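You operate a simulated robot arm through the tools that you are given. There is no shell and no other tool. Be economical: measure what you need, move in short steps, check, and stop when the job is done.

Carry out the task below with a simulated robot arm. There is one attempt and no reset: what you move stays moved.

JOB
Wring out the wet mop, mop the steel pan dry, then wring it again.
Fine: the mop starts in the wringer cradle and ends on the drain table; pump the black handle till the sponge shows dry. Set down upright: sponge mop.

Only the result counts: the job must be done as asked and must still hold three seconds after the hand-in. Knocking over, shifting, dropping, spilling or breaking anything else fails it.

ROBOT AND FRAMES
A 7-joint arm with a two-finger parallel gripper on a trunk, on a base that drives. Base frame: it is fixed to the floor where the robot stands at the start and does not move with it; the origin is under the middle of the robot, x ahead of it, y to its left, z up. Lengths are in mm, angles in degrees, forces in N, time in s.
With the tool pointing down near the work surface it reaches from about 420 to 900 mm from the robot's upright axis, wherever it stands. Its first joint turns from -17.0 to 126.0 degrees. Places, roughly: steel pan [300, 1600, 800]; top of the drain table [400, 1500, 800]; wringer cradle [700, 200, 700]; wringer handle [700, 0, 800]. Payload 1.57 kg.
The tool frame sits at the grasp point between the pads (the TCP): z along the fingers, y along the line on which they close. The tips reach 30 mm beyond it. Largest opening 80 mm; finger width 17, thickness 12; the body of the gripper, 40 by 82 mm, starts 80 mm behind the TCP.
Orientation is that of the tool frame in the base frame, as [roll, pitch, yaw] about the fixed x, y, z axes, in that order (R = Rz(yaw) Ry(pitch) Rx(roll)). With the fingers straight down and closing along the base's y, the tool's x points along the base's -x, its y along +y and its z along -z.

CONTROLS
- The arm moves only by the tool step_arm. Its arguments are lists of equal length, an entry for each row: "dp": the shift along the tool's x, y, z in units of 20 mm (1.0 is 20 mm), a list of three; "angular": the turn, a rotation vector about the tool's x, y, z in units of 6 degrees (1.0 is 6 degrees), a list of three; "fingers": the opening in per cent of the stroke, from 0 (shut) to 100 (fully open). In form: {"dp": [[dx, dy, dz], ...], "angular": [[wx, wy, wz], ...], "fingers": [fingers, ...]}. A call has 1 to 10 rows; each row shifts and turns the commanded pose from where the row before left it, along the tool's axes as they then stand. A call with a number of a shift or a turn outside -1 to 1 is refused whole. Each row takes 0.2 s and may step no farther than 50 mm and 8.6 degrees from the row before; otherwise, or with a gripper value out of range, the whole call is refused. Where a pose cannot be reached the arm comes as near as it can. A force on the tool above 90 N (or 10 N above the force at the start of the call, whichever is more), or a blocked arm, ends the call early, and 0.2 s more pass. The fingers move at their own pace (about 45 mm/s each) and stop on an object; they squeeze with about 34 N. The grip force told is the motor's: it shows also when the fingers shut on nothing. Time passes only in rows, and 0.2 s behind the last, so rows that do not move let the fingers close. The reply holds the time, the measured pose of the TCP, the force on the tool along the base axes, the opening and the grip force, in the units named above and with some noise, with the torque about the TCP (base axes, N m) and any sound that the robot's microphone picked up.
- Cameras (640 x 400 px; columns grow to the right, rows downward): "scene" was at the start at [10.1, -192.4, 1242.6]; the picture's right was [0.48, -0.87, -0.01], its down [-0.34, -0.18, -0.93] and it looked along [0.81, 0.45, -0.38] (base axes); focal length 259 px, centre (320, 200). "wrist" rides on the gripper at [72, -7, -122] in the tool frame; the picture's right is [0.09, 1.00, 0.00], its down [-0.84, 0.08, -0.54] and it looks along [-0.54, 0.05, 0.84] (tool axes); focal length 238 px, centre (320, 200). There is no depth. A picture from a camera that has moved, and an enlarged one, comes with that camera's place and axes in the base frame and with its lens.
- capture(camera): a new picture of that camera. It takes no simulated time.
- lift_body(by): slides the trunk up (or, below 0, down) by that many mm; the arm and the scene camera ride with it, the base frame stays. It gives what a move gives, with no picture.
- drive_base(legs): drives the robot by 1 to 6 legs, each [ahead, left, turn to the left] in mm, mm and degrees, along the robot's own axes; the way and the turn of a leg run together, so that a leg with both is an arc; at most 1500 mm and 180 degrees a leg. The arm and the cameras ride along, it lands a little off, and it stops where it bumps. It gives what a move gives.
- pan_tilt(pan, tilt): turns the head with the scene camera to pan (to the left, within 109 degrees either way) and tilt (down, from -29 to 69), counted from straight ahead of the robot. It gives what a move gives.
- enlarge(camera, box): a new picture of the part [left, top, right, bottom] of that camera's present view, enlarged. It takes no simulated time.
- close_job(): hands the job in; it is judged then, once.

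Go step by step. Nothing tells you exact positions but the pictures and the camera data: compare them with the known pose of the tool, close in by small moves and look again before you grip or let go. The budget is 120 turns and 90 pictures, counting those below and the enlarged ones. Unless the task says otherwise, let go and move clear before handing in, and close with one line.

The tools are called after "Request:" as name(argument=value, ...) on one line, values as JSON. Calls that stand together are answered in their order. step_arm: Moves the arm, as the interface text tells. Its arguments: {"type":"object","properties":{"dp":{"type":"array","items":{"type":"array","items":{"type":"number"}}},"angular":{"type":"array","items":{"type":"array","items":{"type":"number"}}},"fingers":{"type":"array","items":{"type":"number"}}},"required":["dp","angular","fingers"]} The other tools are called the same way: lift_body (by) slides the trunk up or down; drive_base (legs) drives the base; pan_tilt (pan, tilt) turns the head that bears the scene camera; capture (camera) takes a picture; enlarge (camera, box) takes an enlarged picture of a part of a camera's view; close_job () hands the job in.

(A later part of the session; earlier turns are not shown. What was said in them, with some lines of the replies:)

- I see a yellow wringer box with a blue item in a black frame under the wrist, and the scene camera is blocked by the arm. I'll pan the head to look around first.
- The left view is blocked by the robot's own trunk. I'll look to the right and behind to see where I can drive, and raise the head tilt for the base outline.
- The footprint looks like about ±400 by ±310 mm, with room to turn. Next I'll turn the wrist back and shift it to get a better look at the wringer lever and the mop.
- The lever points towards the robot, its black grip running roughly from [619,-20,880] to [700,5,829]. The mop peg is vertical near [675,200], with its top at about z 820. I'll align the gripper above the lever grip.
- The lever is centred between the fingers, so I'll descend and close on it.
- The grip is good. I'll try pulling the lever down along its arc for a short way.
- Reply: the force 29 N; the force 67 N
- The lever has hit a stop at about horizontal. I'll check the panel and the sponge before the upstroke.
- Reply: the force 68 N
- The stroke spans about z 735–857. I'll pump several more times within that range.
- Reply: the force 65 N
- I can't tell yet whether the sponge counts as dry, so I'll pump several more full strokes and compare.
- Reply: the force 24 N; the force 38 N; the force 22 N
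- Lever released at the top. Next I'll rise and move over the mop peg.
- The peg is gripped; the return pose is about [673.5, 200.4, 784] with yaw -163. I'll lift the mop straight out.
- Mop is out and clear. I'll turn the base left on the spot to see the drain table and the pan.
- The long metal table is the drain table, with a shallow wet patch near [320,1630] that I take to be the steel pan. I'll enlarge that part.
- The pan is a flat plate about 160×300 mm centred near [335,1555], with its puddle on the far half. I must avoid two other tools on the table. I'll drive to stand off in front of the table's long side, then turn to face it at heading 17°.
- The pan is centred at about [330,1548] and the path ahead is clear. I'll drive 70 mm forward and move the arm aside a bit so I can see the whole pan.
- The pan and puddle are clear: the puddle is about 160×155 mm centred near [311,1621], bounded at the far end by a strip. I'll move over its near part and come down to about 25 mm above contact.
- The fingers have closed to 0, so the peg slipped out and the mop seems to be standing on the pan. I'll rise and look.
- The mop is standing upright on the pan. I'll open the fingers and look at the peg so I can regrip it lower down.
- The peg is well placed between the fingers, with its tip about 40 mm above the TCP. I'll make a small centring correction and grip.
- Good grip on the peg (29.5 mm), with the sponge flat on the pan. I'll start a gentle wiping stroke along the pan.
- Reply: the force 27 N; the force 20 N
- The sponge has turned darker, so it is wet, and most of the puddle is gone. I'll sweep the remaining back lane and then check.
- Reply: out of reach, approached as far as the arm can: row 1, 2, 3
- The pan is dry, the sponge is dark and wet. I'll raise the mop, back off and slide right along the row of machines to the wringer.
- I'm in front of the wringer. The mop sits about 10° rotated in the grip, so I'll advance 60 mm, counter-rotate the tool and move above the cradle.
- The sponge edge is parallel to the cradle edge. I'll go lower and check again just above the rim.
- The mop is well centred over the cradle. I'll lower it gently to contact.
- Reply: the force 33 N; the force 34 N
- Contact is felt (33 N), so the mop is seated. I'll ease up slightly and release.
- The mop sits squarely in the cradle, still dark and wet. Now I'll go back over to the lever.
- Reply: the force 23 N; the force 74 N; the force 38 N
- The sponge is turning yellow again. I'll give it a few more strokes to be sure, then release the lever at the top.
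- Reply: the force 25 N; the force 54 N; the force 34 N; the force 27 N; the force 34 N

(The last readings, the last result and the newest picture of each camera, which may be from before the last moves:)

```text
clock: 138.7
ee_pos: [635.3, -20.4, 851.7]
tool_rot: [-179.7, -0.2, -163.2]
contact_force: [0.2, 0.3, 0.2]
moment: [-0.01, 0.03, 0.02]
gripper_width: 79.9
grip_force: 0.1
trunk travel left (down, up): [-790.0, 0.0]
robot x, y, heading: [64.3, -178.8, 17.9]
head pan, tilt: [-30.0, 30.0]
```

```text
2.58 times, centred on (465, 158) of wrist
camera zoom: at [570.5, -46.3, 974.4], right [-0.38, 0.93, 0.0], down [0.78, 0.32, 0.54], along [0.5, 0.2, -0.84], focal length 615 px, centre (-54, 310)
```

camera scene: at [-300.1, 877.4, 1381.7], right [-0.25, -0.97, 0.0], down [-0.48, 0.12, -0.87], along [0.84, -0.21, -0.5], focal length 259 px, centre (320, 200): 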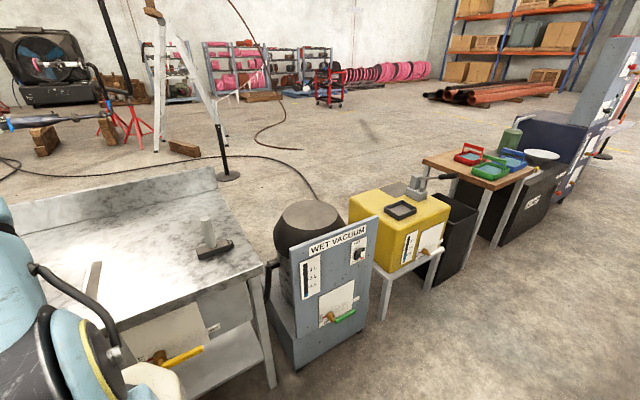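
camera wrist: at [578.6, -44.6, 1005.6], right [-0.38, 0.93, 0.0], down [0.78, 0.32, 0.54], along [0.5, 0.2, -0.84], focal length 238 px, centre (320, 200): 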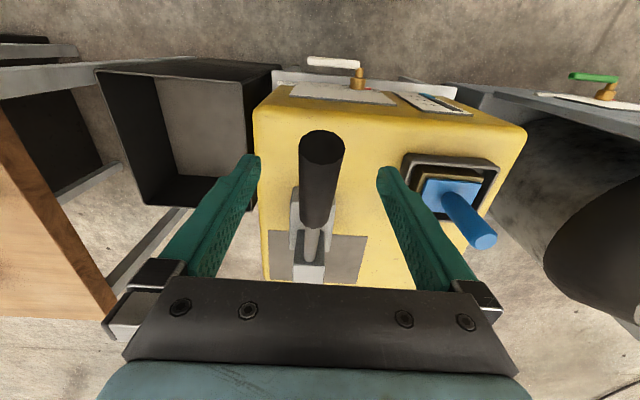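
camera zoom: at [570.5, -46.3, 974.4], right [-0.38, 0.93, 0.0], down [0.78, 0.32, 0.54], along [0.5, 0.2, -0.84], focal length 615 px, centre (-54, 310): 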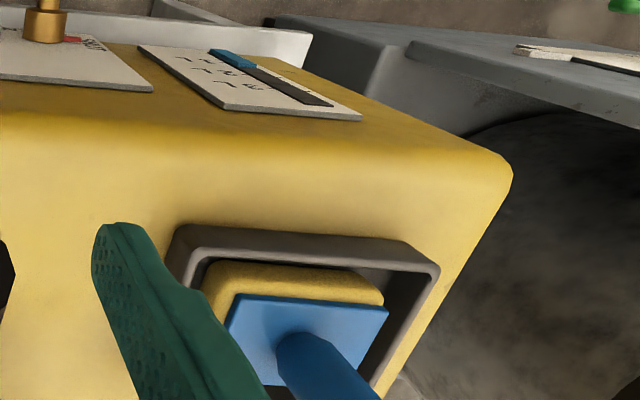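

The sponge is bright yellow, so it is dry. I'll go back over the mop peg.

Request:
step_arm(dp=[[0, 0, -1], [0, 0, -1], [0, 0, -1], [0, 0, -1], [0, 0, -1], [0, 0.9, 0], [0, 0.9, 0]], angular=[[0, 0, 0], [0, 0, 0], [0, 0, 0], [0, 0, 0], [0, 0, 0], [0, 0, 0], [0, 0, 0]], fingers=[100, 100, 100, 100, 100, 100, 100])

Request:
step_arm(dp=[[-0.6, 0.92, 0], [-0.6, 0.92, 0], [-0.6, 0.92, 0], [-0.6, 0.92, 0], [-0.6, 0.92, 0], [-0.6, 0.92, 0], [-0.6, 0.92, 0.5], [-0.6, 0.92, 1], [-0.55, 0.8, 1], [0, 0, 1]], angular=[[0, 0, 0], [0, 0, 0], [0, 0, 0], [0, 0, 0], [0, 0, 0], [0, 0, 0], [0, 0, 0], [0, 0, 0], [0, 0, 0], [0, 0, 0]], fingers=[100, 100, 100, 100, 100, 100, 100, 100, 100, 100])

Request:
capture(camera="wrist")

```text
clock: 140.3
ee_pos: [624.6, 15.1, 953.1]
tool_rot: [-179.8, -0.2, -163.1]
contact_force: [-0.8, -0.3, 0.5]
moment: [0.0, 0.01, 0.01]
gripper_width: 80.1
grip_force: 0.0
trunk travel left (down, up): [-790.0, 0.0]
robot x, y, heading: [61.6, -186.2, 17.8]
head pan, tilt: [-30.0, 30.0]
```

```text
clock: 142.5
ee_pos: [680.4, 202.6, 881.1]
tool_rot: [-179.7, -0.2, -163.2]
contact_force: [-0.9, -0.9, -0.3]
moment: [0.02, 0.0, 0.01]
gripper_width: 80.1
grip_force: 0.0
trunk travel left (down, up): [-790.0, 0.0]
robot x, y, heading: [62.7, -185.5, 17.8]
head pan, tilt: [-30.0, 30.0]
```

```text
34 pictures are left
camera wrist: at [615.3, 176.2, 1003.5], right [-0.38, 0.93, 0.0], down [0.78, 0.32, 0.54], along [0.5, 0.2, -0.84], focal length 238 px, centre (320, 200)
```

wrist: 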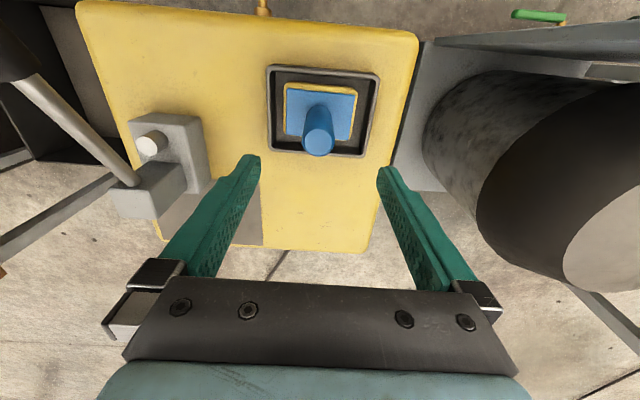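

Request:
step_arm(dp=[[0, -0.1, 1], [0, 0, 1], [0, 0, 1], [0, 0, 1], [0, 0, 1], [0, 0, 1], [0, 0, 0], [0, 0, 0], [0, 0, 0], [0, 0, 0]], angular=[[0, 0, 0], [0, 0, 0], [0, 0, 0], [0, 0, 0], [0, 0, 0], [0, 0, 0], [0, 0, 0], [0, 0, 0], [0, 0, 0], [0, 0, 0]], fingers=[100, 100, 100, 100, 100, 100, 0, 0, 0, 0])

Request:
capture(camera="wrist")

```text
clock: 144.7
ee_pos: [679.2, 200.8, 762.7]
tool_rot: [-179.8, -0.3, -163.1]
contact_force: [-0.2, 0.8, 0.7]
moment: [0.28, 0.06, 0.03]
gripper_width: 29.4
grip_force: 22.3
trunk travel left (down, up): [-790.0, 0.0]
robot x, y, heading: [61.0, -182.3, 18.1]
head pan, tilt: [-30.0, 30.0]
```

```text
33 pictures are left
camera wrist: at [615.6, 173.5, 884.8], right [-0.38, 0.93, 0.0], down [0.78, 0.32, 0.54], along [0.5, 0.2, -0.84], focal length 238 px, centre (320, 200)
```

wrist: 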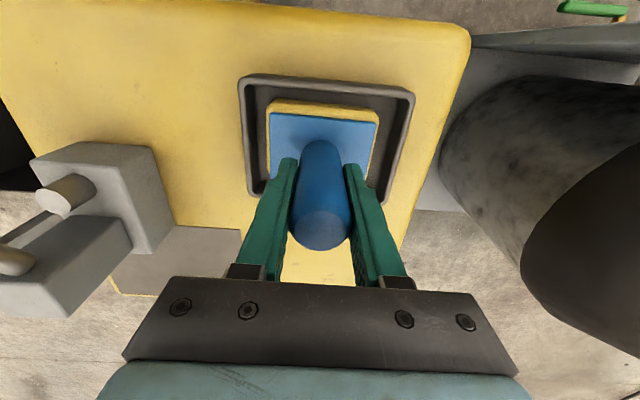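

The peg is well gripped. I'll lift straight out and high.

Request:
step_arm(dp=[[0, 0, 0], [0, 0, -0.6], [0, 0, -0.8], [0, 0, -1], [0, 0, -1], [0, 0, -1], [0, 0, -1], [0, 0, -1], [0, 0, -1], [0, 0, -1]], angular=[[0, 0, 0], [0, 0, 0], [0, 0, 0], [0, 0, 0], [0, 0, 0], [0, 0, 0], [0, 0, 0], [0, 0, 0], [0, 0, 0], [0, 0, 0]], fingers=[0, 0, 0, 0, 0, 0, 0, 0, 0, 0])

Request:
step_arm(dp=[[0, 0, -1], [0, 0, -1], [0, 0, -1], [0, 0, -1], [0, 0, -1], [0, 0, -1], [0, 0, -1], [0, 0, -1], [0, 0, -1], [0, 0, -1]], angular=[[0, 0, 0], [0, 0, 0], [0, 0, 0], [0, 0, 0], [0, 0, 0], [0, 0, 0], [0, 0, 0], [0, 0, 0], [0, 0, 0], [0, 0, 0]], fingers=[0, 0, 0, 0, 0, 0, 0, 0, 0, 0])

Request:
capture(camera="wrist")

```text
clock: 146.9
ee_pos: [681.4, 200.9, 929.8]
tool_rot: [-179.7, -0.2, -163.1]
contact_force: [0.6, -1.0, -2.0]
moment: [-0.03, -0.01, -0.03]
gripper_width: 28.9
grip_force: 34.2
trunk travel left (down, up): [-790.0, 0.0]
robot x, y, heading: [58.9, -179.6, 18.0]
head pan, tilt: [-30.0, 30.0]
```

```text
clock: 149.1
ee_pos: [681.9, 201.4, 1130.5]
tool_rot: [-179.7, -0.2, -163.1]
contact_force: [-0.2, 0.4, -1.4]
moment: [-0.05, -0.02, -0.02]
gripper_width: 28.9
grip_force: 33.8
trunk travel left (down, up): [-790.0, 0.0]
robot x, y, heading: [60.4, -181.1, 17.8]
head pan, tilt: [-30.0, 30.0]
```

```text
32 pictures are left
camera wrist: at [617.2, 174.5, 1252.2], right [-0.38, 0.93, 0.0], down [0.78, 0.32, 0.54], along [0.5, 0.2, -0.84], focal length 238 px, centre (320, 200)
```

wrist: 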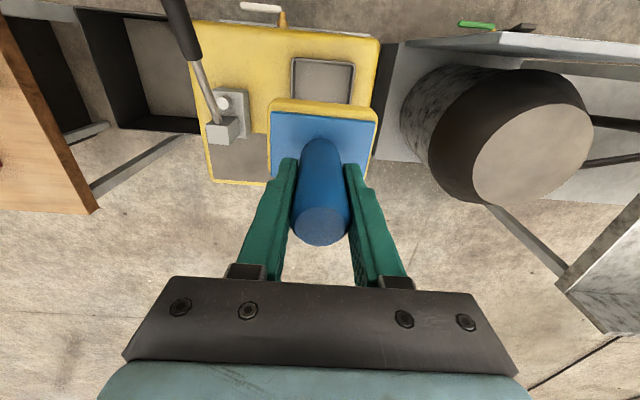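

Mop held, sponge yellow. I'll back off, slide left to the drain table, and set it down on the clear area between the pan and the white-handled tool, near [435,1255].

Request:
drive_base(legs=[[-100, 0, 0], [0, 1078, 0]])

Request:
drive_base(legs=[[120, 0, 0]])

Request:
capture(camera="wrist")

```text
clock: 155.3
ee_pos: [235.4, 1199.6, 1130.1]
tool_rot: [-179.7, -0.3, -161.8]
contact_force: [0.0, 0.3, -2.3]
moment: [0.07, 0.02, 0.0]
gripper_width: 29.0
grip_force: 34.0
trunk travel left (down, up): [-790.0, 0.0]
robot x, y, heading: [-373.0, 801.3, 19.3]
head pan, tilt: [-30.0, 30.0]
```

```text
clock: 156.6
ee_pos: [348.6, 1239.4, 1130.2]
tool_rot: [-179.7, -0.2, -161.7]
contact_force: [0.7, -0.1, -1.5]
moment: [0.08, -0.01, 0.01]
gripper_width: 29.3
grip_force: 34.0
trunk travel left (down, up): [-790.0, 0.0]
robot x, y, heading: [-258.5, 841.6, 19.4]
head pan, tilt: [-30.0, 30.0]
```

```text
31 pictures are left
camera wrist: at [285.3, 1211.8, 1252.2], right [-0.4, 0.92, 0.0], down [0.77, 0.34, 0.54], along [0.49, 0.21, -0.84], focal length 238 px, centre (320, 200)
```

wrist: 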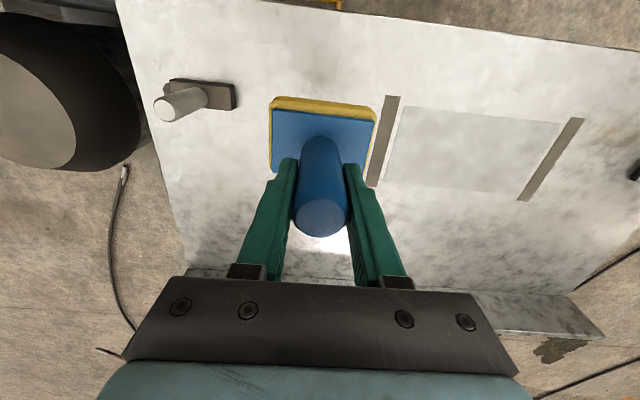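

The drop spot under the tool is clear, about 100 mm from both the strip and the tool. I'll shift slightly and descend.

Request:
step_arm(dp=[[-0.8, -0.4, 0], [-0.8, 0, 0.5], [0, 0, 1], [0, 0, 1], [0, 0, 1], [0, 0, 1], [0, 0, 1], [0, 0, 1], [0, 0, 1], [0, 0, 1]], angular=[[0, 0, 0], [0, 0, 0], [0, 0, 0], [0, 0, 0], [0, 0, 0], [0, 0, 0], [0, 0, 0], [0, 0, 0], [0, 0, 0], [0, 0, 0]], fingers=[0, 0, 0, 0, 0, 0, 0, 0, 0, 0])

Request:
step_arm(dp=[[0, 0, 0.8], [0, 0, 0.5]], angular=[[0, 0, 0], [0, 0, 0]], fingers=[0, 0])

Request:
capture(camera="wrist")

```text
clock: 158.8
ee_pos: [383.1, 1241.5, 958.7]
tool_rot: [-179.7, -0.2, -161.8]
contact_force: [-0.2, 0.7, -1.9]
moment: [0.05, -0.01, 0.0]
gripper_width: 29.2
grip_force: 34.1
trunk travel left (down, up): [-790.0, 0.0]
robot x, y, heading: [-260.4, 846.9, 19.3]
head pan, tilt: [-30.0, 30.0]
```

```text
clock: 159.4
ee_pos: [381.1, 1241.8, 932.9]
tool_rot: [-179.8, -0.2, -161.7]
contact_force: [0.0, 0.6, -2.3]
moment: [0.06, -0.01, 0.0]
gripper_width: 29.0
grip_force: 33.8
trunk travel left (down, up): [-790.0, 0.0]
robot x, y, heading: [-262.7, 841.7, 19.4]
head pan, tilt: [-30.0, 30.0]
```

```text
30 pictures are left
camera wrist: at [317.4, 1213.6, 1055.7], right [-0.4, 0.92, 0.0], down [0.77, 0.34, 0.54], along [0.5, 0.21, -0.84], focal length 238 px, centre (320, 200)
```

wrist: 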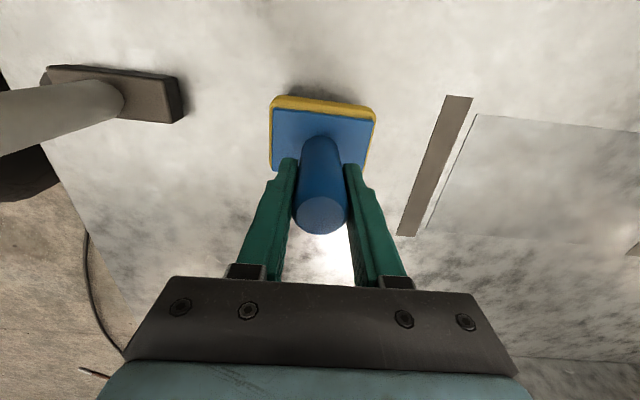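

Request:
step_arm(dp=[[0, 0, 0.5], [0, 0, 0.3]], angular=[[0, 0, 0], [0, 0, 0]], fingers=[0, 0])

Request:
step_arm(dp=[[0, 0, 0.2], [0, 0, 0.15]], angular=[[0, 0, 0], [0, 0, 0]], fingers=[0, 0])

```text
clock: 160.0
ee_pos: [381.5, 1241.6, 917.6]
tool_rot: [-179.7, -0.2, -161.7]
contact_force: [-0.1, -0.7, -1.6]
moment: [0.08, 0.04, -0.04]
gripper_width: 29.3
grip_force: 33.6
trunk travel left (down, up): [-790.0, 0.0]
robot x, y, heading: [-261.6, 842.7, 19.5]
head pan, tilt: [-30.0, 30.0]
```

```text
clock: 160.6
ee_pos: [381.0, 1240.8, 912.0]
tool_rot: [-179.7, -0.2, -161.7]
contact_force: [0.7, 1.0, -1.8]
moment: [0.06, 0.02, 0.02]
gripper_width: 29.1
grip_force: 33.6
trunk travel left (down, up): [-790.0, 0.0]
robot x, y, heading: [-261.9, 840.4, 19.4]
head pan, tilt: [-30.0, 30.0]
```

Request:
step_arm(dp=[[0, 0, 0.2], [0, 0, 0.15]], angular=[[0, 0, 0], [0, 0, 0]], fingers=[0, 0])

Request:
step_arm(dp=[[0, 0, 0.15], [0, 0, 0.1]], angular=[[0, 0, 0], [0, 0, 0]], fingers=[0, 0])

```text
clock: 161.2
ee_pos: [382.7, 1242.2, 907.4]
tool_rot: [-179.8, 0.1, -161.8]
contact_force: [-2.3, -8.1, 32.7]
moment: [0.68, 0.38, 0.06]
gripper_width: 29.3
grip_force: 33.7
trunk travel left (down, up): [-790.0, 0.0]
robot x, y, heading: [-261.9, 836.5, 19.5]
head pan, tilt: [-30.0, 30.0]
```

```text
clock: 161.8
ee_pos: [381.0, 1242.6, 901.9]
tool_rot: [-179.8, -0.1, -161.8]
contact_force: [4.3, -1.3, 33.8]
moment: [0.89, 0.22, 0.02]
gripper_width: 29.5
grip_force: 34.0
trunk travel left (down, up): [-790.0, 0.0]
robot x, y, heading: [-259.8, 843.7, 19.5]
head pan, tilt: [-30.0, 30.0]
```

The mop is on the table. I'll ease off, release and rise, then check.

Request:
step_arm(dp=[[0, 0, -0.2], [0, 0, 0], [0, 0, 0], [0, 0, 0], [0, 0, 0]], angular=[[0, 0, 0], [0, 0, 0], [0, 0, 0], [0, 0, 0], [0, 0, 0]], fingers=[0, 70, 100, 100, 100])

Request:
step_arm(dp=[[0, 0, -0.5], [0, 0, -1], [0, 0, -1], [0, 0, -1], [0, 0, -1], [0, 0, -1], [0, 0, -1], [0, 0, -1]], angular=[[0, 0, 0], [0, 0, 0], [0, 0, 0], [0, 0, 0], [0, 0, 0], [0, 0, 0], [0, 0, 0], [0, 0, 0]], fingers=[100, 100, 100, 100, 100, 100, 100, 100])

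Request:
capture(camera="wrist")

Request:
capture(camera="scene")

```text
clock: 163.0
ee_pos: [381.1, 1243.1, 902.8]
tool_rot: [-179.7, -0.3, -161.7]
contact_force: [-0.4, 1.4, -0.7]
moment: [0.0, 0.03, 0.01]
gripper_width: 80.0
grip_force: 0.0
trunk travel left (down, up): [-790.0, 0.0]
robot x, y, heading: [-259.4, 836.3, 19.4]
head pan, tilt: [-30.0, 30.0]
```

```text
clock: 164.8
ee_pos: [380.6, 1241.6, 1053.0]
tool_rot: [-179.6, -0.2, -161.7]
contact_force: [0.4, -0.2, -1.1]
moment: [0.02, 0.01, -0.02]
gripper_width: 79.7
grip_force: 0.1
trunk travel left (down, up): [-790.0, 0.0]
robot x, y, heading: [-262.6, 842.1, 19.3]
head pan, tilt: [-30.0, 30.0]
```

```text
29 pictures are left
camera wrist: at [317.7, 1213.8, 1175.5], right [-0.4, 0.92, 0.0], down [0.77, 0.34, 0.54], along [0.5, 0.21, -0.84], focal length 238 px, centre (320, 200)
```

wrist: 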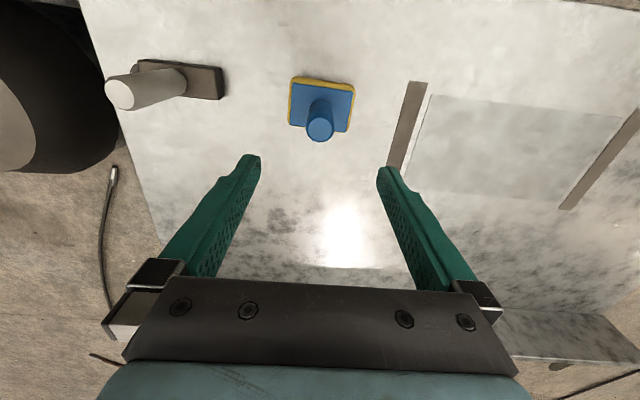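

```text
28 pictures are left
camera scene: at [-170.6, 582.5, 1421.7], right [-0.18, -0.98, 0.0], down [-0.49, 0.09, -0.87], along [0.85, -0.16, -0.5], focal length 259 px, centre (320, 200)
```

scene: 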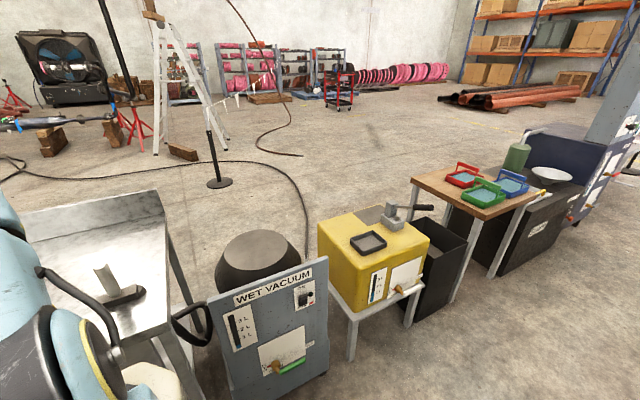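

The mop stands upright on the drain table with a dry yellow sponge, the pan is dry and the gripper is clear. I'll hand it in.

Request:
close_job()

```text
The job is handed in.
```

The mop was wrung, used to mop the steel pan dry, wrung again until the sponge showed yellow, and set upright on the drain table. It slipped out of the gripper once just above the pan, but it landed upright on the pan and I regripped it without disturbing anything else.
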